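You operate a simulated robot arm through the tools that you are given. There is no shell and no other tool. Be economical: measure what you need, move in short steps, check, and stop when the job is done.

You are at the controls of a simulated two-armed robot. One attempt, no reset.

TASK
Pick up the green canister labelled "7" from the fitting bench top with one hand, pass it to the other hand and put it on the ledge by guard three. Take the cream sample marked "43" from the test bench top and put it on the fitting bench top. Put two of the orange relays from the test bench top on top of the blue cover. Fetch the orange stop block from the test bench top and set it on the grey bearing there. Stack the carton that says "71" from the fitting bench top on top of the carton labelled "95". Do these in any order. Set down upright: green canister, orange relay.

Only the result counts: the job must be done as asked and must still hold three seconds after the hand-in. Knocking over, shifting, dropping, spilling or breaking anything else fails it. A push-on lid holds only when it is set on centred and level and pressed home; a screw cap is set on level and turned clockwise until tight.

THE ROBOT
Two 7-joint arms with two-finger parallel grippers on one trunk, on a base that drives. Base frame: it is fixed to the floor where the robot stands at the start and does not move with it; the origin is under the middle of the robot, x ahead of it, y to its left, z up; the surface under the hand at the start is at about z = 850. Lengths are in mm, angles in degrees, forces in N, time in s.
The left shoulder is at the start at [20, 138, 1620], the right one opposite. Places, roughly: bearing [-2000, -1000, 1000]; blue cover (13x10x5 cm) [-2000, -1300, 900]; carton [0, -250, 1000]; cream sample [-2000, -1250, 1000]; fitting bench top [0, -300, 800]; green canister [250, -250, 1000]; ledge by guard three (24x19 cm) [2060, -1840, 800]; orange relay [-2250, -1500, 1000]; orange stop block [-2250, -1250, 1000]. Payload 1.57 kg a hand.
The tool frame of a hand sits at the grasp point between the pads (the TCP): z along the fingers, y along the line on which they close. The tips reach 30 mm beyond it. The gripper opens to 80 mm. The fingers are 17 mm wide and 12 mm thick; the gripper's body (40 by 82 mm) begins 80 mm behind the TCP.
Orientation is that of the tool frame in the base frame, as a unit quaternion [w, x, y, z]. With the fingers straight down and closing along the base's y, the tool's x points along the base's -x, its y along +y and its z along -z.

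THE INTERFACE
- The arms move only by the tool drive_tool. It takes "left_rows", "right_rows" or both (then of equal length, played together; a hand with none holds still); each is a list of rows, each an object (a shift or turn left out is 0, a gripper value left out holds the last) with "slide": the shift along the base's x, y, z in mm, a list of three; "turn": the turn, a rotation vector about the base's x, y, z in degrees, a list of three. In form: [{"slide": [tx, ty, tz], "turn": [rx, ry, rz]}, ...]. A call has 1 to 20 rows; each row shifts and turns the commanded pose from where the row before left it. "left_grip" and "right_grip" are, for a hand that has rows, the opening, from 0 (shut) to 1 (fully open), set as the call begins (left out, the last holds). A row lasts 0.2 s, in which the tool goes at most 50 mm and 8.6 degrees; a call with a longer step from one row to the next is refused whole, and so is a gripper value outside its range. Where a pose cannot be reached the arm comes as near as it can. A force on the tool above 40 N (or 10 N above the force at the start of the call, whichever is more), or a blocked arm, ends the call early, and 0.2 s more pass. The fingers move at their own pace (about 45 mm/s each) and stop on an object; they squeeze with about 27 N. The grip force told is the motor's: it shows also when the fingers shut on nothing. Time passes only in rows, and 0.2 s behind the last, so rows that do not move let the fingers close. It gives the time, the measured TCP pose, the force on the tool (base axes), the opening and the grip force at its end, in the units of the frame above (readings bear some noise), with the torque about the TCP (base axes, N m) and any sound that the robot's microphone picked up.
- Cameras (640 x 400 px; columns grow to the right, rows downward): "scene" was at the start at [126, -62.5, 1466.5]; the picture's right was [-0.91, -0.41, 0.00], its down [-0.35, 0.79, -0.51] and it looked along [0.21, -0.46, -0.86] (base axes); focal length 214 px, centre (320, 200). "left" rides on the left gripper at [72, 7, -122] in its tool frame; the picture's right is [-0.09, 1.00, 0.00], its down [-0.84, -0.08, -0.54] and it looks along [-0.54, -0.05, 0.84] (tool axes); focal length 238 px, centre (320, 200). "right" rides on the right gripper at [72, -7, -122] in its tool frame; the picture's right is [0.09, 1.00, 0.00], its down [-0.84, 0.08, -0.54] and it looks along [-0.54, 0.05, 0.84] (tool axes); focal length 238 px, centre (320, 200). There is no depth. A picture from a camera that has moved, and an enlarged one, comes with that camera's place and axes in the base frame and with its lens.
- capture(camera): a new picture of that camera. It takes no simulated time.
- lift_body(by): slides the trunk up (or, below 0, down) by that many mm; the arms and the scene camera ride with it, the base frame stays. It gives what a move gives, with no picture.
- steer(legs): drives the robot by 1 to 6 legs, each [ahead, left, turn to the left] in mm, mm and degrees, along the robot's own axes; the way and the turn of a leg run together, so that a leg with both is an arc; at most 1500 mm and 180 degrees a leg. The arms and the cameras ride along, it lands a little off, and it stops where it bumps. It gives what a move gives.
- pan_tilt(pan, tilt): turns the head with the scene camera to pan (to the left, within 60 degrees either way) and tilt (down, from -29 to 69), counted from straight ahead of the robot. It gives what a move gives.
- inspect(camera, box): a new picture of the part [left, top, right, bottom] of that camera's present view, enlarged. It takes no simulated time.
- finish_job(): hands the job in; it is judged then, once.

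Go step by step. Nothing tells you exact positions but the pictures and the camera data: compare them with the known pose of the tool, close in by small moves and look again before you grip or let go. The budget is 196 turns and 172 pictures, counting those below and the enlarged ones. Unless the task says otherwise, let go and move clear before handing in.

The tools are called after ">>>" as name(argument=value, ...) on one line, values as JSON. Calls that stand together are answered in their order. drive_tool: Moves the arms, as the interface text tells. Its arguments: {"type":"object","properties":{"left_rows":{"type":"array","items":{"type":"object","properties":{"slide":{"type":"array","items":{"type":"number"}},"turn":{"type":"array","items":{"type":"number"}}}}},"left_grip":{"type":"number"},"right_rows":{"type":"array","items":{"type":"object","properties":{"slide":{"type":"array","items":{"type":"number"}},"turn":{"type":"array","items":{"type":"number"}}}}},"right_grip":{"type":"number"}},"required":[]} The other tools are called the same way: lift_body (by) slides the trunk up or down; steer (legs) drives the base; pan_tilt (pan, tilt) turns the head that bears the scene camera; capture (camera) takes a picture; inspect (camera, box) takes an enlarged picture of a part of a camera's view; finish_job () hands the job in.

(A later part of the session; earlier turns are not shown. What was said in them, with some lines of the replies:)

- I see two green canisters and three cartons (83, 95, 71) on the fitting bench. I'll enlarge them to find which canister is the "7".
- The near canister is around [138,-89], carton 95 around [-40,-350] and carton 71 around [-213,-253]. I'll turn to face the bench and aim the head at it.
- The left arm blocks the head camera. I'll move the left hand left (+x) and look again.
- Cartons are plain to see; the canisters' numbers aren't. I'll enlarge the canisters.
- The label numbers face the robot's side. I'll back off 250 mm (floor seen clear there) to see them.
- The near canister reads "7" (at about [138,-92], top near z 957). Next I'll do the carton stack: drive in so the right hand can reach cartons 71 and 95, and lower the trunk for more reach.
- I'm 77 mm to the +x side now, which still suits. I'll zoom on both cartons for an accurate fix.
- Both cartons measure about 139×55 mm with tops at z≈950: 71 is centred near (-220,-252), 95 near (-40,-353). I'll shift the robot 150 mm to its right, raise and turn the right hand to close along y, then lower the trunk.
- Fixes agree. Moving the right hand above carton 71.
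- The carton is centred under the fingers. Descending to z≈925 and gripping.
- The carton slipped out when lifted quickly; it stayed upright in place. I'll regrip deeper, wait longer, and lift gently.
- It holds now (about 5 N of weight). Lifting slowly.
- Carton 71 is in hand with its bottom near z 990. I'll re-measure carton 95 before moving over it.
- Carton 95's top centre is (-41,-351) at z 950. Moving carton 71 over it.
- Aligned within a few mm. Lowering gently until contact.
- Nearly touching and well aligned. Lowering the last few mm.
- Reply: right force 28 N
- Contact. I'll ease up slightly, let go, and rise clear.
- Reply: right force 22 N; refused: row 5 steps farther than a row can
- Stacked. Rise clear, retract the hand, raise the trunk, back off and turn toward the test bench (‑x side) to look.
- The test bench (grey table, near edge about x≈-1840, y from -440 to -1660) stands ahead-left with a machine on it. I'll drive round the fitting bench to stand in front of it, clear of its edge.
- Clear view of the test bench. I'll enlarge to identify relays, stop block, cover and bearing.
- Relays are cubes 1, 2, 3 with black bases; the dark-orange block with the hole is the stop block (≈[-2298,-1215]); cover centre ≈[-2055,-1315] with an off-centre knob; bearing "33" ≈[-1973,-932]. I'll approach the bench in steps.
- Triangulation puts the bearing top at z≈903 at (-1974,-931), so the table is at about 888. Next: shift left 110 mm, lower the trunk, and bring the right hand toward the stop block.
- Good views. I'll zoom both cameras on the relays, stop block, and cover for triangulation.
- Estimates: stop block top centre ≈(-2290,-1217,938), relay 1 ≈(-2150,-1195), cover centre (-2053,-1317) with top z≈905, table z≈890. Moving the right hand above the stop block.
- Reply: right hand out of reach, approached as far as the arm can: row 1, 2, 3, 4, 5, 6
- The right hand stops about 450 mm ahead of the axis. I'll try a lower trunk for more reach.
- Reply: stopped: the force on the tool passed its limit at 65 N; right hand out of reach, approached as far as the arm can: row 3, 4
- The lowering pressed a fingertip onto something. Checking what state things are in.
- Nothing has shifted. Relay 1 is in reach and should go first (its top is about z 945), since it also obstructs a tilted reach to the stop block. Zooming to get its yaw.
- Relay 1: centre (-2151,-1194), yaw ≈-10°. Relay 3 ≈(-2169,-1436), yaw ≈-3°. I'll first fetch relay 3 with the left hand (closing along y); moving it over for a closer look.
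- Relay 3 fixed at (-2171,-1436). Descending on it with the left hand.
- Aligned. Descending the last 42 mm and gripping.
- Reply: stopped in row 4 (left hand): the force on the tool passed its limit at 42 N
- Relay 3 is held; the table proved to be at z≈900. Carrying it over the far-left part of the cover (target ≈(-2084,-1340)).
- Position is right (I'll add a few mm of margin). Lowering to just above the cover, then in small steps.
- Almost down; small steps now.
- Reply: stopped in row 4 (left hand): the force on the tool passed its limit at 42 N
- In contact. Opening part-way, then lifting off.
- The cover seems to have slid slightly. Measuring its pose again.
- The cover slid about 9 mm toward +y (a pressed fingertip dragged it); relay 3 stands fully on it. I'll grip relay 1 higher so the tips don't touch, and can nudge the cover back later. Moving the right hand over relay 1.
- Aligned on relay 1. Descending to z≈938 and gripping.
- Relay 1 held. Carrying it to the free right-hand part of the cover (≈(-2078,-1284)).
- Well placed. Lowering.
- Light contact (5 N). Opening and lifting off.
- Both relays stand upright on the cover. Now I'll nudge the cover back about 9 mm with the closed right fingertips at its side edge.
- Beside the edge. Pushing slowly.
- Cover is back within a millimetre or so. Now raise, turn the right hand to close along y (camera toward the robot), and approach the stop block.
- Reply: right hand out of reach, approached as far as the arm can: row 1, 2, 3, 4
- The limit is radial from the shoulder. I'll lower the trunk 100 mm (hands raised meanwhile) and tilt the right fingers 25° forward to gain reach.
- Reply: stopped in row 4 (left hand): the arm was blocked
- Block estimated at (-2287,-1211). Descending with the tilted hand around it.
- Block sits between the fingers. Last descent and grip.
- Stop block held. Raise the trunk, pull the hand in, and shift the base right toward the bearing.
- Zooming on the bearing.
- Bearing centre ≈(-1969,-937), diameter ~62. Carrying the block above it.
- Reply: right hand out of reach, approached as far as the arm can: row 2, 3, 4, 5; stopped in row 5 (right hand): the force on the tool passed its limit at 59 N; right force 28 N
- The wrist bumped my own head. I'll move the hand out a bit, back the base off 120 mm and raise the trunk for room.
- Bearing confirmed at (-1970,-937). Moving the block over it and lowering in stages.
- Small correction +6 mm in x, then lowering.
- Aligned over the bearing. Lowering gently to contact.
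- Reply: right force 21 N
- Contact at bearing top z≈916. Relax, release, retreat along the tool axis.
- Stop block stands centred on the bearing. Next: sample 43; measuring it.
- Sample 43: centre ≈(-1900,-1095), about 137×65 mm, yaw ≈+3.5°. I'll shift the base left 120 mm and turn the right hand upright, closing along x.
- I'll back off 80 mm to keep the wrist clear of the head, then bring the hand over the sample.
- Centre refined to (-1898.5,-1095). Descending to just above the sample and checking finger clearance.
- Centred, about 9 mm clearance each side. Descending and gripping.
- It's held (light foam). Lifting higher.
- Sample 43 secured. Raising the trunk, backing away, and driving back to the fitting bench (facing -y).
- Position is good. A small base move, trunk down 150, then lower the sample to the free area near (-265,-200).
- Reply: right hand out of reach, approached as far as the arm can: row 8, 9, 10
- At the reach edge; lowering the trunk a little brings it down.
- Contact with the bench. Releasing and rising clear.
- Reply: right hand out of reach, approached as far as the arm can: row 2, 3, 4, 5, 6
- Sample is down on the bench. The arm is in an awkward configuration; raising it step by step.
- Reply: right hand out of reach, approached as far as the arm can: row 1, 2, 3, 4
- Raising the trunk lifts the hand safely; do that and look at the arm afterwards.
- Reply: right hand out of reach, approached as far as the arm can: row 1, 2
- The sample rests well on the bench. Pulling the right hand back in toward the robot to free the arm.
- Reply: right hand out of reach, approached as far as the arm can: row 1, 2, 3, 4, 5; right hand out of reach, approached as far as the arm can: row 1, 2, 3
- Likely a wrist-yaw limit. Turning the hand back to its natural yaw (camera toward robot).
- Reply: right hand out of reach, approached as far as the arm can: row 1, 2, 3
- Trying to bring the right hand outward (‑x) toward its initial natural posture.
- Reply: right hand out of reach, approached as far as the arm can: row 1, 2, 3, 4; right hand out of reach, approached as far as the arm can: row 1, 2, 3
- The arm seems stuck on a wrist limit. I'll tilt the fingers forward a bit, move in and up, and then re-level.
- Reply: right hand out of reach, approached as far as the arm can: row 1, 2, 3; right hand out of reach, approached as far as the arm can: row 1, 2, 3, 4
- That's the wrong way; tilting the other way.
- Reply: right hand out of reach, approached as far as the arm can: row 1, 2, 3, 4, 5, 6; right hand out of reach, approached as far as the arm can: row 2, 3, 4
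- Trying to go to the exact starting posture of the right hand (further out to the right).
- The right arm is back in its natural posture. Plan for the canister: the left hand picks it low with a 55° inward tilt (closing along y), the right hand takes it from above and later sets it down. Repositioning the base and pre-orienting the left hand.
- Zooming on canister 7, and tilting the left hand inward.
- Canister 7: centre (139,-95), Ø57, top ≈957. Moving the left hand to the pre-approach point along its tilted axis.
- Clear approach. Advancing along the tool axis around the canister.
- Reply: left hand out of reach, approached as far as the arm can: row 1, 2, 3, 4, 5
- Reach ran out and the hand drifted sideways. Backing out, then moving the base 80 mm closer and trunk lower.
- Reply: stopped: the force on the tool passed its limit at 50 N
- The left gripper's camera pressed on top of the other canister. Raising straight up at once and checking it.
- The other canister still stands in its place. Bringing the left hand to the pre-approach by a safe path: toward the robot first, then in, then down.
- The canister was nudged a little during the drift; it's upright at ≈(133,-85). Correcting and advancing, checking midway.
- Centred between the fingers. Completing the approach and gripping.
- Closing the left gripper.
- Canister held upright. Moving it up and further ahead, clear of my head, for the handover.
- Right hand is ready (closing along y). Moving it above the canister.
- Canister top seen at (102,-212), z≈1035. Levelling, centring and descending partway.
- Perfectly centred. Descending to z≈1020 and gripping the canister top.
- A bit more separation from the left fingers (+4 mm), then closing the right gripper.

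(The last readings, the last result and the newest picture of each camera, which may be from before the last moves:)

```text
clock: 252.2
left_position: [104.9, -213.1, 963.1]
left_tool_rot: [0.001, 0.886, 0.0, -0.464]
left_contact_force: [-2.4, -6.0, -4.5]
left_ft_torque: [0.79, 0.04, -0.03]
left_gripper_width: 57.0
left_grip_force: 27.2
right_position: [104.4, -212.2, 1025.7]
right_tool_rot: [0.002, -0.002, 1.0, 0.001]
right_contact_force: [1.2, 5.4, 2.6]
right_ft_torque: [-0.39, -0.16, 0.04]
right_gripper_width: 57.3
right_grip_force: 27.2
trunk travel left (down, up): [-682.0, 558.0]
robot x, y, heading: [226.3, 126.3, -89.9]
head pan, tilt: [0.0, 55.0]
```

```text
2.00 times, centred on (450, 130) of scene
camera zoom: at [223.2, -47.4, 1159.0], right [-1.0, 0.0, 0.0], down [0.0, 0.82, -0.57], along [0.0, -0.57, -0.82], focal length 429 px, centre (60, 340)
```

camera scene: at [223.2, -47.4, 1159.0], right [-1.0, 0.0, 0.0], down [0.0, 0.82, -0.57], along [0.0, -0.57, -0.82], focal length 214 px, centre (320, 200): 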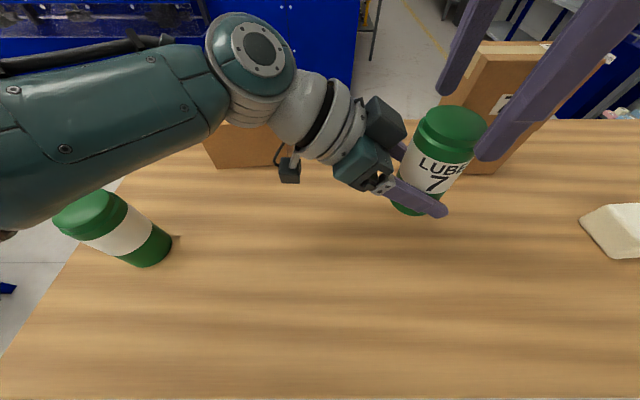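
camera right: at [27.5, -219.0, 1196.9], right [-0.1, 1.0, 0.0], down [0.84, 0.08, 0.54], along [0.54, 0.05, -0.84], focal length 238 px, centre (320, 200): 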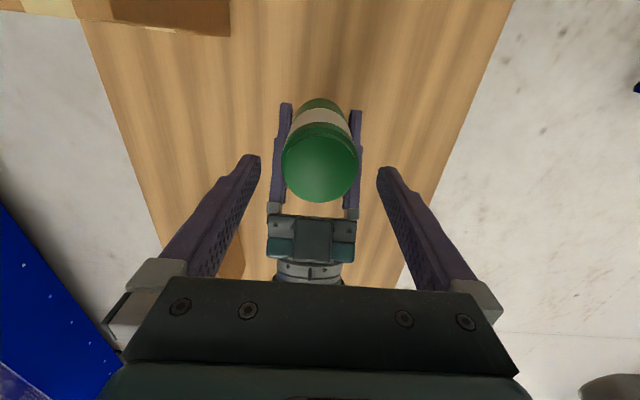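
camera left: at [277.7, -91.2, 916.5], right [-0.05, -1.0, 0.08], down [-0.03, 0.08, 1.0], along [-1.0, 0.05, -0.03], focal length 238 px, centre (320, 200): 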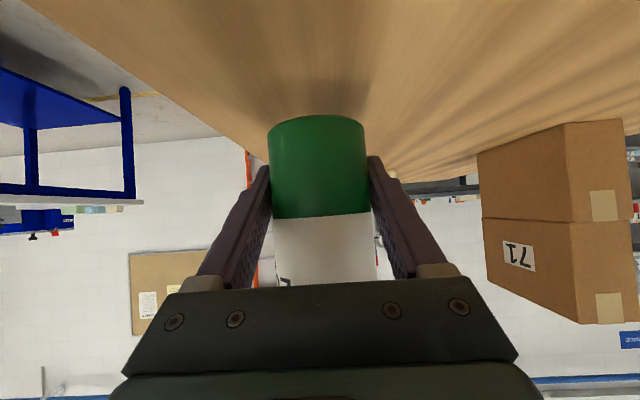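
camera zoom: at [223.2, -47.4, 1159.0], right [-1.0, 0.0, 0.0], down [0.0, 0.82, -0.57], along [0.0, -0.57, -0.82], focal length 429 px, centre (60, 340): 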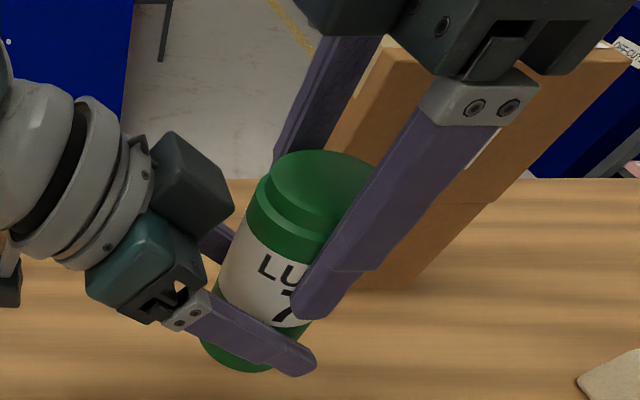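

Both hands hold the canister. Opening the left and withdrawing along its axis.

>>> drive_tool(left_rows=[{}, {}, {}, {}], left_grip=1)

>>> drive_tool(left_rows=[{"slide": [4, 0, 2.8]}, {"slide": [12, 0, 8.4]}, {"slide": [20, 0, 14]}, {"slide": [25, 0, 17.5]}, {"slide": [25, 0, 17.5]}, {"slide": [25, 0, 17.5]}, {"slide": [20, 15, 20]}, {}])

>>> capture(camera="scene")

>>> capture(camera="right")

```text
clock: 253.2
left_position: [104.3, -212.1, 962.0]
left_tool_rot: [0.001, 0.886, 0.0, -0.464]
left_contact_force: [0.4, 0.4, 0.0]
left_ft_torque: [0.04, -0.01, 0.0]
left_gripper_width: 80.0
left_grip_force: 0.0
right_position: [103.9, -212.3, 1027.6]
right_tool_rot: [0.002, -0.002, 1.0, 0.0]
right_contact_force: [-0.3, -0.3, -0.4]
right_ft_torque: [0.01, 0.0, -0.01]
right_gripper_width: 57.1
right_grip_force: 27.2
trunk travel left (down, up): [-682.0, 558.0]
robot x, y, heading: [223.4, 126.8, -90.2]
head pan, tilt: [0.0, 55.0]
```

```text
clock: 255.1
left_position: [235.0, -194.6, 1063.9]
left_tool_rot: [0.0, 0.886, 0.0, -0.464]
left_contact_force: [0.6, -0.1, -0.2]
left_ft_torque: [0.02, -0.03, 0.0]
left_gripper_width: 79.9
left_grip_force: 0.1
right_position: [104.8, -212.8, 1027.3]
right_tool_rot: [0.002, -0.001, 1.0, 0.001]
right_contact_force: [0.5, -0.6, -0.4]
right_ft_torque: [0.0, 0.01, -0.04]
right_gripper_width: 57.0
right_grip_force: 27.1
trunk travel left (down, up): [-682.0, 558.0]
robot x, y, heading: [228.3, 127.2, -90.0]
head pan, tilt: [0.0, 55.0]
```

```text
37 pictures are left
camera scene: at [223.2, -47.4, 1159.0], right [-1.0, 0.0, 0.0], down [0.0, 0.82, -0.57], along [0.0, -0.57, -0.82], focal length 214 px, centre (320, 200)
```

scene: 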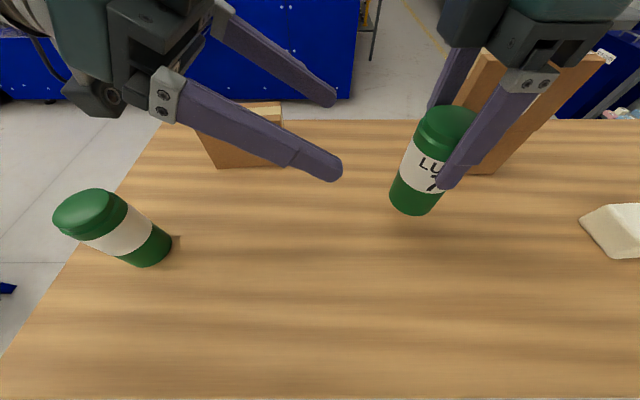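

```text
36 pictures are left
camera right: at [31.3, -219.4, 1147.6], right [-0.1, 1.0, 0.0], down [0.84, 0.08, 0.54], along [0.54, 0.05, -0.84], focal length 238 px, centre (320, 200)
```

right: 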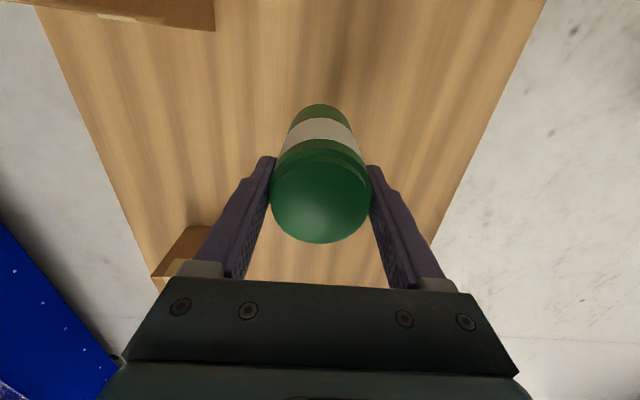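

Handover succeeded; the right hand holds the canister upright. Raising the trunk, backing off and turning to look toward the ledge (+x).

>>> lift_body(by=280)

>>> steer(legs=[[-300, 0, 0], [0, 0, 60]])

>>> pan_tilt(pan=0, tilt=15)

>>> capture(camera="scene")

```text
clock: 257.9
left_position: [234.4, -195.7, 1343.2]
left_tool_rot: [0.001, 0.886, 0.001, -0.464]
left_contact_force: [-0.2, -1.2, 0.1]
left_ft_torque: [0.03, 0.02, -0.04]
left_gripper_width: 79.9
left_grip_force: 0.1
right_position: [105.4, -213.0, 1306.9]
right_tool_rot: [0.002, -0.002, 1.0, 0.0]
right_contact_force: [0.1, 0.0, -2.5]
right_ft_torque: [0.0, 0.03, 0.0]
right_gripper_width: 57.1
right_grip_force: 26.8
trunk travel left (down, up): [-962.0, 278.0]
robot x, y, heading: [226.4, 124.8, -90.3]
head pan, tilt: [0.0, 55.0]
```

```text
clock: 262.6
left_position: [509.2, 281.5, 1343.4]
left_tool_rot: [0.234, 0.765, 0.446, -0.401]
left_contact_force: [-0.2, 0.5, 0.6]
left_ft_torque: [0.0, 0.0, -0.01]
left_gripper_width: 79.7
left_grip_force: 0.0
right_position: [459.0, 157.7, 1306.4]
right_tool_rot: [0.001, -0.504, 0.864, 0.0]
right_contact_force: [0.2, -0.3, -1.6]
right_ft_torque: [-0.03, -0.01, 0.02]
right_gripper_width: 57.0
right_grip_force: 26.6
trunk travel left (down, up): [-962.0, 278.0]
robot x, y, heading: [226.4, 432.2, -29.4]
head pan, tilt: [0.0, 55.0]
```

```text
clock: 263.7
left_position: [509.4, 281.5, 1343.4]
left_tool_rot: [0.234, 0.766, 0.445, -0.401]
left_contact_force: [-0.2, 0.6, -0.5]
left_ft_torque: [-0.02, -0.01, 0.02]
left_gripper_width: 80.0
left_grip_force: 0.1
right_position: [458.3, 158.1, 1307.3]
right_tool_rot: [0.002, -0.503, 0.864, 0.0]
right_contact_force: [0.8, 0.2, -2.4]
right_ft_torque: [-0.02, 0.0, 0.04]
right_gripper_width: 57.1
right_grip_force: 26.8
trunk travel left (down, up): [-962.0, 278.0]
robot x, y, heading: [228.3, 431.2, -29.7]
head pan, tilt: [0.0, 15.0]
```

```text
35 pictures are left
camera scene: at [391.5, 333.7, 1499.2], right [-0.5, -0.87, 0.0], down [-0.23, 0.13, -0.97], along [0.84, -0.48, -0.26], focal length 214 px, centre (320, 200)
```

scene: 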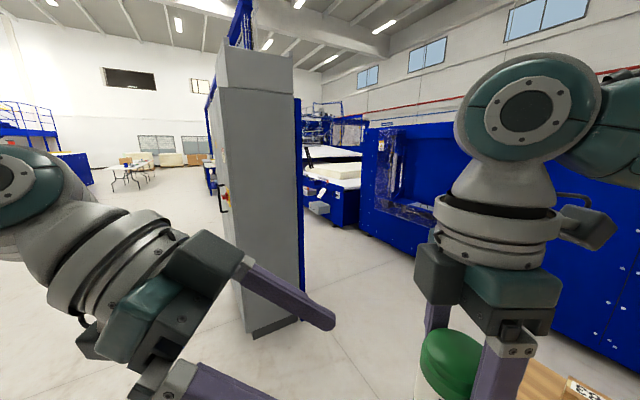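

The ledge should lie around pixel (406,201), at the blue machine with the clear guard. Enlarging there.

>>> inspect(camera="scene", box=[290, 110, 470, 240])

```text
3.08 times, centred on (380, 175) of scene
camera zoom: at [391.5, 333.7, 1499.2], right [-0.5, -0.87, 0.0], down [-0.23, 0.13, -0.97], along [0.84, -0.48, -0.26], focal length 660 px, centre (135, 277)
```

zoom: 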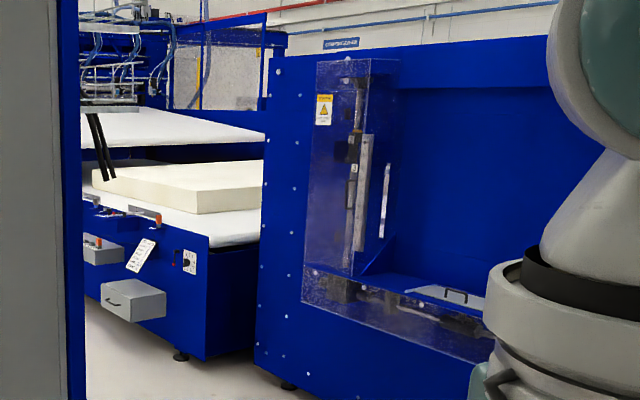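

The machine's front is around y≈-2050 with an L-shaped clear guard and a grey plate/ledge at its corner. I'll drive between the bench end and the cabinet, then to stand in front of it.

>>> steer(legs=[[0, 0, -60], [0, 900, 0], [1450, 0, 0], [0, 700, 0]])

>>> pan_tilt(pan=0, tilt=35)

>>> capture(camera="scene")

```text
clock: 281.3
left_position: [1861.6, -1313.5, 1344.7]
left_tool_rot: [0.007, 0.886, 0.012, -0.464]
left_contact_force: [0.3, 0.1, -0.1]
left_ft_torque: [-0.01, 0.0, 0.02]
left_gripper_width: 79.8
left_grip_force: 0.0
right_position: [1730.0, -1334.7, 1306.1]
right_tool_rot: [0.001, -0.014, 1.0, 0.001]
right_contact_force: [0.1, 0.4, -2.7]
right_ft_torque: [-0.01, 0.0, 0.05]
right_gripper_width: 57.0
right_grip_force: 27.2
trunk travel left (down, up): [-962.0, 278.0]
robot x, y, heading: [1843.0, -991.7, -88.6]
head pan, tilt: [0.0, 15.0]
```

```text
clock: 282.2
left_position: [1860.0, -1313.7, 1343.2]
left_tool_rot: [0.007, 0.886, 0.012, -0.464]
left_contact_force: [-0.6, 0.4, -0.2]
left_ft_torque: [-0.03, 0.01, -0.01]
left_gripper_width: 80.0
left_grip_force: 0.1
right_position: [1730.9, -1335.2, 1306.9]
right_tool_rot: [0.003, -0.015, 1.0, 0.0]
right_contact_force: [-0.3, 0.2, -1.6]
right_ft_torque: [-0.03, -0.01, 0.02]
right_gripper_width: 56.8
right_grip_force: 27.2
trunk travel left (down, up): [-962.0, 278.0]
robot x, y, heading: [1844.5, -996.5, -88.7]
head pan, tilt: [0.0, 35.0]
```

```text
33 pictures are left
camera scene: at [1845.4, -1182.1, 1467.3], right [-1.0, -0.03, 0.0], down [-0.01, 0.57, -0.82], along [0.02, -0.82, -0.57], focal length 214 px, centre (320, 200)
```

scene: 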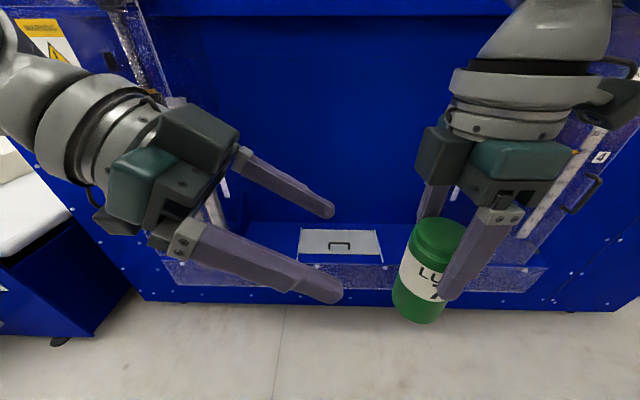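

The recess floor forms ledges beside the guards. The left hand is in the way of seeing; moving it aside.

>>> drive_tool(left_rows=[{"slide": [20, 15, 25]}, {"slide": [20, 15, 25]}, {"slide": [20, 15, 25]}, {"slide": [20, 15, 25]}, {"slide": [20, 15, 25]}, {"slide": [20, 15, 25]}, {"slide": [20, 15, 25]}, {}])

>>> pan_tilt(pan=12, tilt=40)

>>> capture(camera="scene")

```text
clock: 284.0
left_position: [1997.4, -1205.3, 1510.0]
left_tool_rot: [-0.018, 0.885, 0.012, -0.464]
left_contact_force: [0.3, -0.1, -0.5]
left_ft_torque: [0.0, 0.04, -0.01]
left_gripper_width: 80.1
left_grip_force: 0.0
right_position: [1729.7, -1334.9, 1306.5]
right_tool_rot: [0.001, -0.015, 1.0, 0.0]
right_contact_force: [-0.4, -0.9, -2.6]
right_ft_torque: [0.01, -0.02, 0.01]
right_gripper_width: 56.7
right_grip_force: 26.9
trunk travel left (down, up): [-962.0, 278.0]
robot x, y, heading: [1841.7, -994.8, -88.4]
head pan, tilt: [0.0, 35.0]
```

```text
clock: 284.7
left_position: [1996.5, -1207.4, 1510.5]
left_tool_rot: [-0.016, 0.885, 0.015, -0.465]
left_contact_force: [-0.1, 0.6, 0.5]
left_ft_torque: [0.0, -0.01, 0.01]
left_gripper_width: 79.8
left_grip_force: 0.0
right_position: [1730.7, -1333.9, 1305.8]
right_tool_rot: [0.002, -0.015, 1.0, 0.0]
right_contact_force: [0.6, 0.4, -2.5]
right_ft_torque: [0.01, 0.01, -0.01]
right_gripper_width: 56.9
right_grip_force: 27.6
trunk travel left (down, up): [-962.0, 278.0]
robot x, y, heading: [1838.6, -992.6, -88.5]
head pan, tilt: [12.0, 40.0]
```

```text
32 pictures are left
camera scene: at [1862.9, -1176.7, 1459.7], right [-0.97, -0.23, 0.0], down [-0.15, 0.63, -0.77], along [0.18, -0.75, -0.64], focal length 214 px, centre (320, 200)
```

scene: 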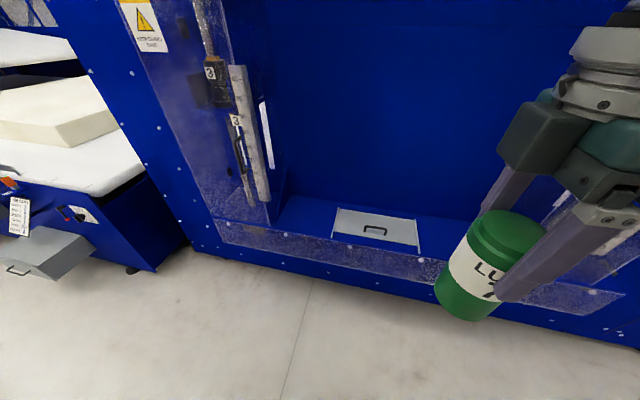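

Guard "3" is the tall clear guard on the left; the free blue ledge between it and the grey plate spans about x 1960–2210, y -1738…-1930, z≈800 (matching 24×19 cm). Driving to put the right hand in reach of its middle (≈(2080,-1820)), then lowering the trunk.

>>> steer(legs=[[0, 0, -1.5], [402, 350, 0]])

>>> lift_body(by=-180)

>>> pan_tilt(pan=0, tilt=45)

>>> capture(camera="scene")

>>> capture(camera="right")

```text
clock: 288.1
left_position: [2350.3, -1603.9, 1510.6]
left_tool_rot: [-0.021, 0.884, 0.006, -0.467]
left_contact_force: [0.1, 0.0, 0.3]
left_ft_torque: [-0.02, 0.02, 0.01]
left_gripper_width: 79.6
left_grip_force: 0.0
right_position: [2080.6, -1724.6, 1305.1]
right_tool_rot: [0.002, -0.005, 1.0, 0.0]
right_contact_force: [-0.4, -0.1, -1.8]
right_ft_torque: [-0.02, 0.02, -0.03]
right_gripper_width: 57.0
right_grip_force: 26.9
trunk travel left (down, up): [-962.0, 278.0]
robot x, y, heading: [2201.2, -1386.0, -90.2]
head pan, tilt: [12.0, 40.0]
```

```text
clock: 290.1
left_position: [2350.9, -1603.9, 1330.2]
left_tool_rot: [-0.022, 0.884, 0.008, -0.467]
left_contact_force: [-0.7, -0.6, -0.4]
left_ft_torque: [-0.02, 0.01, 0.03]
left_gripper_width: 80.1
left_grip_force: 0.0
right_position: [2079.9, -1723.3, 1125.9]
right_tool_rot: [0.003, -0.005, 1.0, 0.0]
right_contact_force: [0.1, -0.6, -1.0]
right_ft_torque: [0.04, 0.0, -0.02]
right_gripper_width: 57.0
right_grip_force: 26.7
trunk travel left (down, up): [-782.0, 458.0]
robot x, y, heading: [2200.8, -1382.2, -90.0]
head pan, tilt: [12.0, 40.0]
```

```text
clock: 290.9
left_position: [2350.3, -1603.5, 1330.3]
left_tool_rot: [-0.021, 0.884, 0.008, -0.467]
left_contact_force: [0.1, -0.6, -1.1]
left_ft_torque: [0.03, -0.02, 0.0]
left_gripper_width: 80.0
left_grip_force: 0.0
right_position: [2080.9, -1726.0, 1125.2]
right_tool_rot: [0.002, -0.004, 1.0, 0.0]
right_contact_force: [-0.1, -0.2, -3.4]
right_ft_torque: [-0.02, 0.01, 0.02]
right_gripper_width: 57.0
right_grip_force: 26.9
trunk travel left (down, up): [-782.0, 458.0]
robot x, y, heading: [2200.5, -1386.1, -89.9]
head pan, tilt: [0.0, 45.0]
```

```text
31 pictures are left
camera scene: at [2199.0, -1568.2, 1272.5], right [-1.0, 0.0, 0.0], down [0.0, 0.71, -0.71], along [0.0, -0.71, -0.71], focal length 214 px, centre (320, 200)
```

scene: 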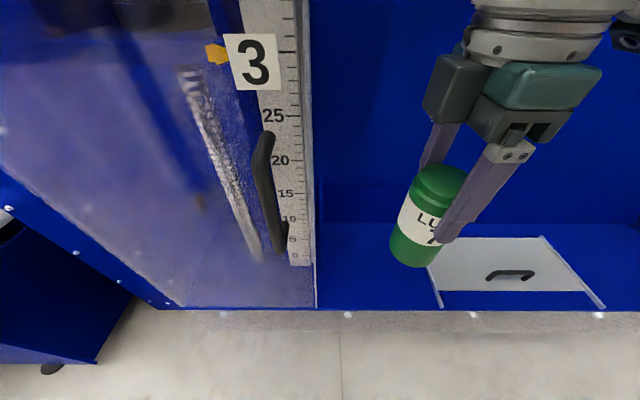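

```text
30 pictures are left
camera right: at [2008.0, -1731.9, 1247.6], right [-0.1, 0.99, 0.0], down [0.83, 0.08, 0.54], along [0.54, 0.06, -0.84], focal length 238 px, centre (320, 200)
```

right: 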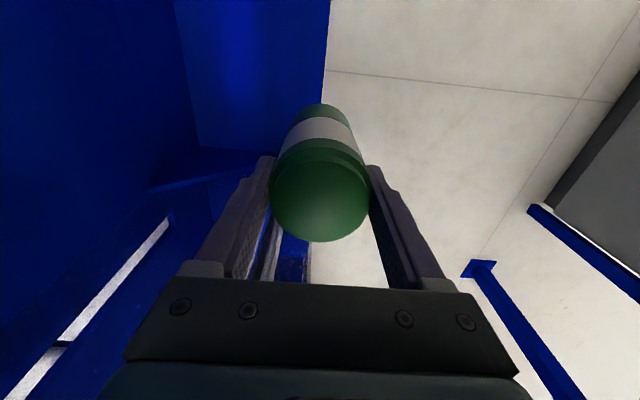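

The ledge beneath: front edge y≈-1720, back ≈-1937, z≈815; the hand's x=2081 is mid-ledge. Moving the canister in over it.

>>> drive_tool(right_rows=[{"slide": [0, -6, 0]}, {"slide": [0, -12, 0]}, {"slide": [0, -15, 0]}, {"slide": [0, -15, 0]}, {"slide": [0, -15, -5]}, {"slide": [0, -15, -10]}, {"slide": [0, -12, -15]}, {"slide": [0, -7, -15]}, {"slide": [0, 0, -15]}, {"slide": [0, 0, -15]}, {"slide": [0, 0, -10]}, {}])

>>> capture(camera="scene")

>>> capture(camera="right")

```text
clock: 293.5
left_position: [2350.0, -1603.1, 1331.8]
left_tool_rot: [-0.022, 0.884, 0.007, -0.467]
left_contact_force: [-0.9, 0.5, 0.4]
left_ft_torque: [0.01, 0.0, 0.01]
left_gripper_width: 80.2
left_grip_force: 0.0
right_position: [2079.3, -1823.0, 1040.4]
right_tool_rot: [0.001, -0.004, 1.0, 0.002]
right_contact_force: [0.1, -0.1, -2.4]
right_ft_torque: [0.0, -0.02, 0.02]
right_gripper_width: 56.9
right_grip_force: 27.4
trunk travel left (down, up): [-782.0, 458.0]
robot x, y, heading: [2199.8, -1389.4, -89.8]
head pan, tilt: [0.0, 45.0]
```

```text
29 pictures are left
camera scene: at [2199.0, -1568.2, 1272.4], right [-1.0, 0.0, 0.0], down [0.0, 0.71, -0.71], along [0.0, -0.71, -0.71], focal length 214 px, centre (320, 200)
```

scene: 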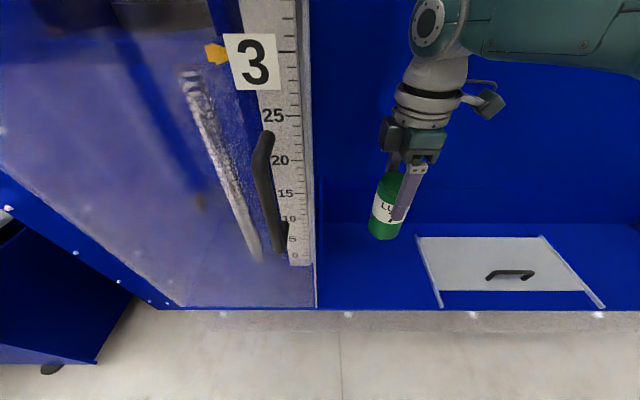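

```text
28 pictures are left
camera right: at [2007.5, -1830.0, 1162.2], right [-0.1, 0.99, 0.0], down [0.83, 0.08, 0.54], along [0.54, 0.06, -0.84], focal length 238 px, centre (320, 200)
```

right: 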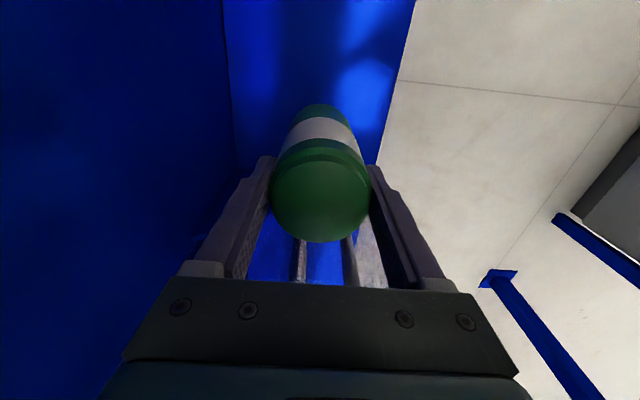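

Centred over the ledge. Lowering most of the way.

>>> drive_tool(right_rows=[{"slide": [0, 0, -8]}, {"slide": [0, -1, -15]}, {"slide": [0, -1, -15]}, {"slide": [0, -1, -15]}, {"slide": [0, 0, -15]}, {"slide": [0, 0, -15]}, {"slide": [0, 0, -10]}, {"slide": [0, 0, -5]}, {}])

>>> inspect(camera="scene", box=[290, 120, 490, 320])

```text
clock: 295.5
left_position: [2350.6, -1603.0, 1330.4]
left_tool_rot: [-0.022, 0.884, 0.007, -0.467]
left_contact_force: [0.5, 0.3, 0.2]
left_ft_torque: [-0.01, 0.0, -0.01]
left_gripper_width: 80.1
left_grip_force: 0.0
right_position: [2072.0, -1800.8, 964.5]
right_tool_rot: [0.002, -0.004, 1.0, -0.001]
right_contact_force: [-0.4, -0.7, -2.1]
right_ft_torque: [-0.02, 0.02, 0.03]
right_gripper_width: 56.9
right_grip_force: 27.0
right hand out of reach, approached as far as the arm can: row 3, 4, 5, 6, 7
trunk travel left (down, up): [-782.0, 458.0]
robot x, y, heading: [2199.5, -1385.6, -90.0]
head pan, tilt: [0.0, 45.0]
```

```text
2.00 times, centred on (390, 220) of scene
camera zoom: at [2199.0, -1568.2, 1272.4], right [-1.0, 0.0, 0.0], down [0.0, 0.71, -0.71], along [0.0, -0.71, -0.71], focal length 429 px, centre (180, 160)
```

zoom: 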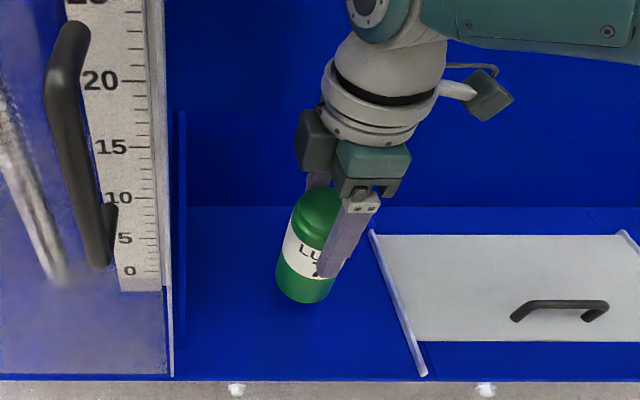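

Reach limit again; lowering the trunk 35 mm brings the canister closer to the ledge.

>>> lift_body(by=-35)

>>> inspect(camera="scene", box=[290, 120, 490, 320])

```text
clock: 296.3
left_position: [2348.9, -1603.3, 1295.4]
left_tool_rot: [-0.021, 0.884, 0.008, -0.467]
left_contact_force: [-0.4, -0.4, -0.3]
left_ft_torque: [-0.02, 0.01, -0.02]
left_gripper_width: 80.2
left_grip_force: 0.2
right_position: [2071.9, -1800.8, 929.3]
right_tool_rot: [0.001, -0.003, 1.0, -0.001]
right_contact_force: [-0.1, -0.4, -1.7]
right_ft_torque: [0.01, 0.01, 0.01]
right_gripper_width: 57.0
right_grip_force: 27.1
trunk travel left (down, up): [-747.0, 493.0]
robot x, y, heading: [2198.7, -1385.9, -89.5]
head pan, tilt: [0.0, 45.0]
```

```text
2.00 times, centred on (390, 220) of scene
camera zoom: at [2199.0, -1568.2, 1237.4], right [-1.0, 0.0, 0.0], down [0.0, 0.71, -0.71], along [0.0, -0.71, -0.71], focal length 429 px, centre (180, 160)
```

zoom: 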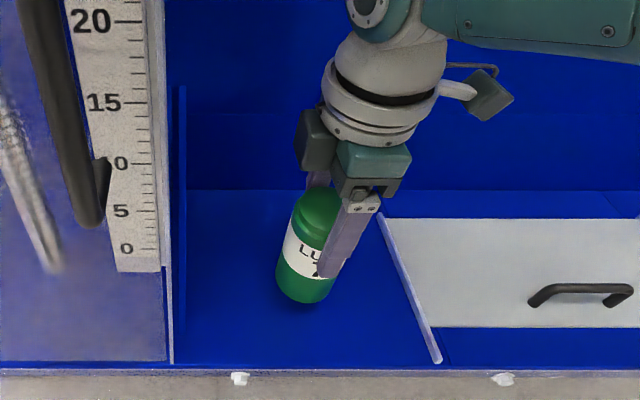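

Continuing down with small trunk steps, watching the force.

>>> lift_body(by=-6)

>>> lift_body(by=-5)

```text
clock: 296.8
left_position: [2350.2, -1603.2, 1288.4]
left_tool_rot: [-0.022, 0.884, 0.008, -0.466]
left_contact_force: [-0.5, -1.5, -0.5]
left_ft_torque: [-0.04, 0.01, 0.0]
left_gripper_width: 79.9
left_grip_force: 0.0
right_position: [2072.1, -1800.4, 922.0]
right_tool_rot: [0.002, -0.005, 1.0, 0.0]
right_contact_force: [-0.4, -1.0, -2.0]
right_ft_torque: [0.02, 0.02, 0.03]
right_gripper_width: 57.1
right_grip_force: 26.9
trunk travel left (down, up): [-741.0, 499.0]
robot x, y, heading: [2198.6, -1385.2, -89.9]
head pan, tilt: [0.0, 45.0]
```

```text
clock: 297.4
left_position: [2350.7, -1603.3, 1284.2]
left_tool_rot: [-0.021, 0.884, 0.009, -0.467]
left_contact_force: [0.1, 0.3, 0.6]
left_ft_torque: [0.0, 0.05, -0.01]
left_gripper_width: 80.0
left_grip_force: 0.0
right_position: [2071.6, -1799.2, 917.3]
right_tool_rot: [0.001, -0.005, 1.0, 0.0]
right_contact_force: [0.2, -0.2, -2.2]
right_ft_torque: [-0.03, -0.03, -0.01]
right_gripper_width: 57.3
right_grip_force: 26.8
trunk travel left (down, up): [-736.0, 504.0]
robot x, y, heading: [2196.7, -1384.8, -89.7]
head pan, tilt: [0.0, 45.0]
```

>>> lift_body(by=-4)

>>> lift_body(by=-4)

>>> inspect(camera="scene", box=[310, 160, 450, 300])

```text
clock: 297.9
left_position: [2351.2, -1603.7, 1279.8]
left_tool_rot: [-0.022, 0.884, 0.007, -0.467]
left_contact_force: [-0.2, -0.1, -0.7]
left_ft_torque: [-0.02, 0.01, 0.03]
left_gripper_width: 80.1
left_grip_force: 0.1
right_position: [2072.8, -1800.8, 913.2]
right_tool_rot: [0.001, -0.005, 1.0, 0.0]
right_contact_force: [0.0, 0.0, -2.6]
right_ft_torque: [0.03, -0.02, -0.01]
right_gripper_width: 57.4
right_grip_force: 27.4
trunk travel left (down, up): [-732.0, 508.0]
robot x, y, heading: [2197.0, -1387.9, -89.6]
head pan, tilt: [0.0, 45.0]
```

```text
clock: 298.4
left_position: [2351.1, -1602.6, 1275.7]
left_tool_rot: [-0.022, 0.884, 0.007, -0.467]
left_contact_force: [-0.5, 0.7, -0.3]
left_ft_torque: [0.04, 0.02, -0.04]
left_gripper_width: 79.9
left_grip_force: 0.1
right_position: [2072.9, -1801.0, 910.4]
right_tool_rot: [0.002, -0.005, 1.0, 0.0]
right_contact_force: [0.7, 0.6, -2.5]
right_ft_torque: [0.0, 0.0, -0.01]
right_gripper_width: 57.2
right_grip_force: 26.9
trunk travel left (down, up): [-728.0, 512.0]
robot x, y, heading: [2199.1, -1387.4, -89.8]
head pan, tilt: [0.0, 45.0]
```

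```text
2.86 times, centred on (380, 230) of scene
camera zoom: at [2199.0, -1568.2, 1218.4], right [-1.0, 0.0, 0.0], down [0.0, 0.71, -0.71], along [0.0, -0.71, -0.71], focal length 613 px, centre (149, 114)
```

zoom: 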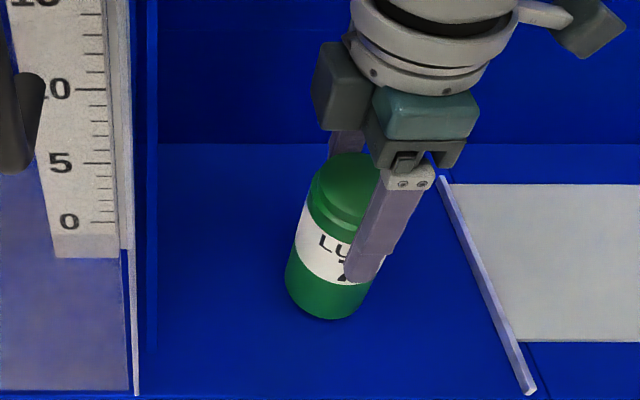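

No contact yet; continuing.

>>> lift_body(by=-4)

>>> lift_body(by=-4)

>>> lift_body(by=-3)

```text
clock: 299.0
left_position: [2350.7, -1604.0, 1272.3]
left_tool_rot: [-0.022, 0.884, 0.008, -0.466]
left_contact_force: [0.0, 0.3, 0.0]
left_ft_torque: [0.01, 0.01, 0.03]
left_gripper_width: 80.1
left_grip_force: 0.1
right_position: [2072.1, -1799.7, 907.1]
right_tool_rot: [0.001, -0.005, 1.0, 0.0]
right_contact_force: [0.6, 0.0, -2.0]
right_ft_torque: [0.03, -0.01, -0.03]
right_gripper_width: 57.2
right_grip_force: 26.7
trunk travel left (down, up): [-724.0, 516.0]
robot x, y, heading: [2198.4, -1385.0, -89.9]
head pan, tilt: [0.0, 45.0]
```

```text
clock: 299.5
left_position: [2350.1, -1603.0, 1268.2]
left_tool_rot: [-0.021, 0.884, 0.008, -0.466]
left_contact_force: [0.3, -0.1, -0.8]
left_ft_torque: [0.04, -0.02, 0.0]
left_gripper_width: 79.9
left_grip_force: 0.0
right_position: [2072.0, -1798.5, 902.3]
right_tool_rot: [0.002, -0.004, 1.0, 0.0]
right_contact_force: [-0.3, 0.2, -2.3]
right_ft_torque: [-0.03, 0.0, -0.01]
right_gripper_width: 57.1
right_grip_force: 26.8
trunk travel left (down, up): [-720.0, 520.0]
robot x, y, heading: [2200.7, -1386.6, -89.7]
head pan, tilt: [0.0, 45.0]
```

```text
clock: 300.0
left_position: [2349.5, -1601.8, 1267.1]
left_tool_rot: [-0.022, 0.884, 0.007, -0.466]
left_contact_force: [0.8, 0.5, 0.1]
left_ft_torque: [0.0, 0.03, 0.0]
left_gripper_width: 80.0
left_grip_force: 0.0
right_position: [2071.8, -1800.1, 899.4]
right_tool_rot: [0.001, -0.004, 1.0, 0.0]
right_contact_force: [0.8, 7.3, 17.3]
right_ft_torque: [0.47, 0.14, -0.1]
right_gripper_width: 56.9
right_grip_force: 27.0
trunk travel left (down, up): [-717.0, 523.0]
robot x, y, heading: [2201.7, -1386.8, -89.9]
head pan, tilt: [0.0, 45.0]
```

Contact (ledge at z≈800). Easing 1 mm and releasing.

>>> lift_body(by=1)

>>> drive_tool(right_rows=[{}, {}, {}, {}, {}], right_grip=1)

>>> inspect(camera="scene", box=[310, 160, 450, 300])

```text
clock: 300.5
left_position: [2350.5, -1603.5, 1266.6]
left_tool_rot: [-0.022, 0.884, 0.008, -0.467]
left_contact_force: [0.4, -1.3, -0.3]
left_ft_torque: [0.01, 0.02, 0.01]
left_gripper_width: 80.0
left_grip_force: 0.1
right_position: [2072.2, -1800.0, 899.5]
right_tool_rot: [0.002, -0.004, 1.0, 0.0]
right_contact_force: [0.6, 2.5, 7.7]
right_ft_torque: [0.12, 0.03, -0.02]
right_gripper_width: 56.9
right_grip_force: 27.2
trunk travel left (down, up): [-718.0, 522.0]
robot x, y, heading: [2198.6, -1389.3, -90.0]
head pan, tilt: [0.0, 45.0]
```

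```text
clock: 301.7
left_position: [2350.7, -1602.9, 1265.0]
left_tool_rot: [-0.022, 0.884, 0.007, -0.466]
left_contact_force: [-0.8, -0.1, 0.3]
left_ft_torque: [-0.01, -0.01, 0.04]
left_gripper_width: 79.8
left_grip_force: 0.1
right_position: [2072.0, -1800.9, 900.0]
right_tool_rot: [0.002, -0.004, 1.0, 0.0]
right_contact_force: [0.8, 0.1, -0.2]
right_ft_torque: [0.0, 0.0, -0.01]
right_gripper_width: 79.9
right_grip_force: 0.0
trunk travel left (down, up): [-718.0, 522.0]
robot x, y, heading: [2199.2, -1384.1, -89.8]
head pan, tilt: [0.0, 45.0]
```

```text
2.86 times, centred on (380, 230) of scene
camera zoom: at [2199.0, -1568.3, 1208.5], right [-1.0, 0.0, 0.0], down [0.0, 0.71, -0.71], along [0.0, -0.71, -0.71], focal length 613 px, centre (149, 114)
```

zoom: 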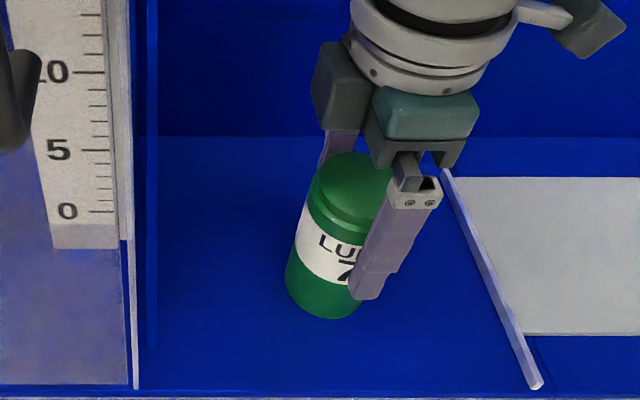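

Released and standing. Raising straight up with the trunk, then backing away.

>>> lift_body(by=170)

>>> steer(legs=[[-300, 0, 0]])

>>> capture(camera="scene")

```text
clock: 303.6
left_position: [2351.0, -1603.7, 1436.7]
left_tool_rot: [-0.022, 0.884, 0.007, -0.467]
left_contact_force: [-0.2, -0.4, -0.1]
left_ft_torque: [-0.01, 0.01, 0.04]
left_gripper_width: 79.9
left_grip_force: 0.0
right_position: [2071.4, -1799.7, 1070.9]
right_tool_rot: [0.002, -0.005, 1.0, 0.0]
right_contact_force: [-0.3, -0.2, 0.0]
right_ft_torque: [-0.03, 0.01, -0.01]
right_gripper_width: 80.0
right_grip_force: 0.0
trunk travel left (down, up): [-888.0, 352.0]
robot x, y, heading: [2202.2, -1382.3, -89.9]
head pan, tilt: [0.0, 45.0]
```

```text
clock: 305.7
left_position: [2349.4, -1302.9, 1436.7]
left_tool_rot: [-0.021, 0.884, 0.009, -0.468]
left_contact_force: [-0.6, 0.0, 0.6]
left_ft_torque: [-0.01, 0.0, 0.01]
left_gripper_width: 79.9
left_grip_force: 0.0
right_position: [2071.3, -1500.6, 1070.6]
right_tool_rot: [0.003, -0.005, 1.0, 0.0]
right_contact_force: [0.1, 1.0, -0.4]
right_ft_torque: [-0.01, 0.02, 0.02]
right_gripper_width: 80.3
right_grip_force: 0.1
trunk travel left (down, up): [-888.0, 352.0]
robot x, y, heading: [2199.4, -1087.0, -89.8]
head pan, tilt: [0.0, 45.0]
```

```text
23 pictures are left
camera scene: at [2198.0, -1267.7, 1378.5], right [-1.0, -0.01, 0.0], down [0.0, 0.71, -0.71], along [0.0, -0.71, -0.71], focal length 214 px, centre (320, 200)
```

scene: 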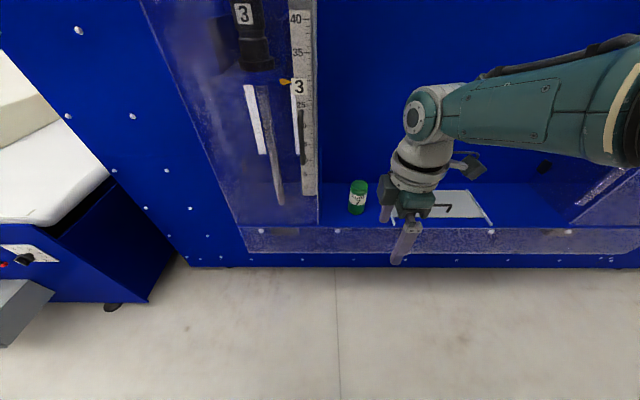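

The canister stands upright on the ledge by guard three, and every other part of the job is in place. Handing in.

>>> finish_job()

```text
The job is handed in.
```

I did all five parts of the job and handed it in; the hand-in came back with no verdict. Both hands were clear of everything when I did.

- **Green canister "7":** picked up with the left hand, passed in the air to the right hand, and set upright on the ledge by guard three.
- **Cream sample "43":** moved from the test bench to the fitting bench top.
- **Orange relays:** relays 1 and 3 stand upright side by side on the blue cover.
- **Orange stop block:** stands centred on the grey bearing marked "33".
- **Cartons:** carton "71" is stacked on carton "95", aligned within a few millimetres.

Four slips could matter for the "nothing else shifted" rule:

- **Blue cover:** it slid about 9 mm while I set down relay 3. I pushed it back to within about a millimetre of where it was.
- **Second green canister:** my left gripper pressed down on it with about 50 N. It stayed upright, and I measured it within about 3 mm of its old place.
- **Relay 1:** a fingertip pressed on its top with about 65 N before I moved it. It stayed standing.
- **Left arm at the test bench:** it was blocked once by something I couldn't identify. Nothing I could see had moved, but I did not check that side closely afterwards.
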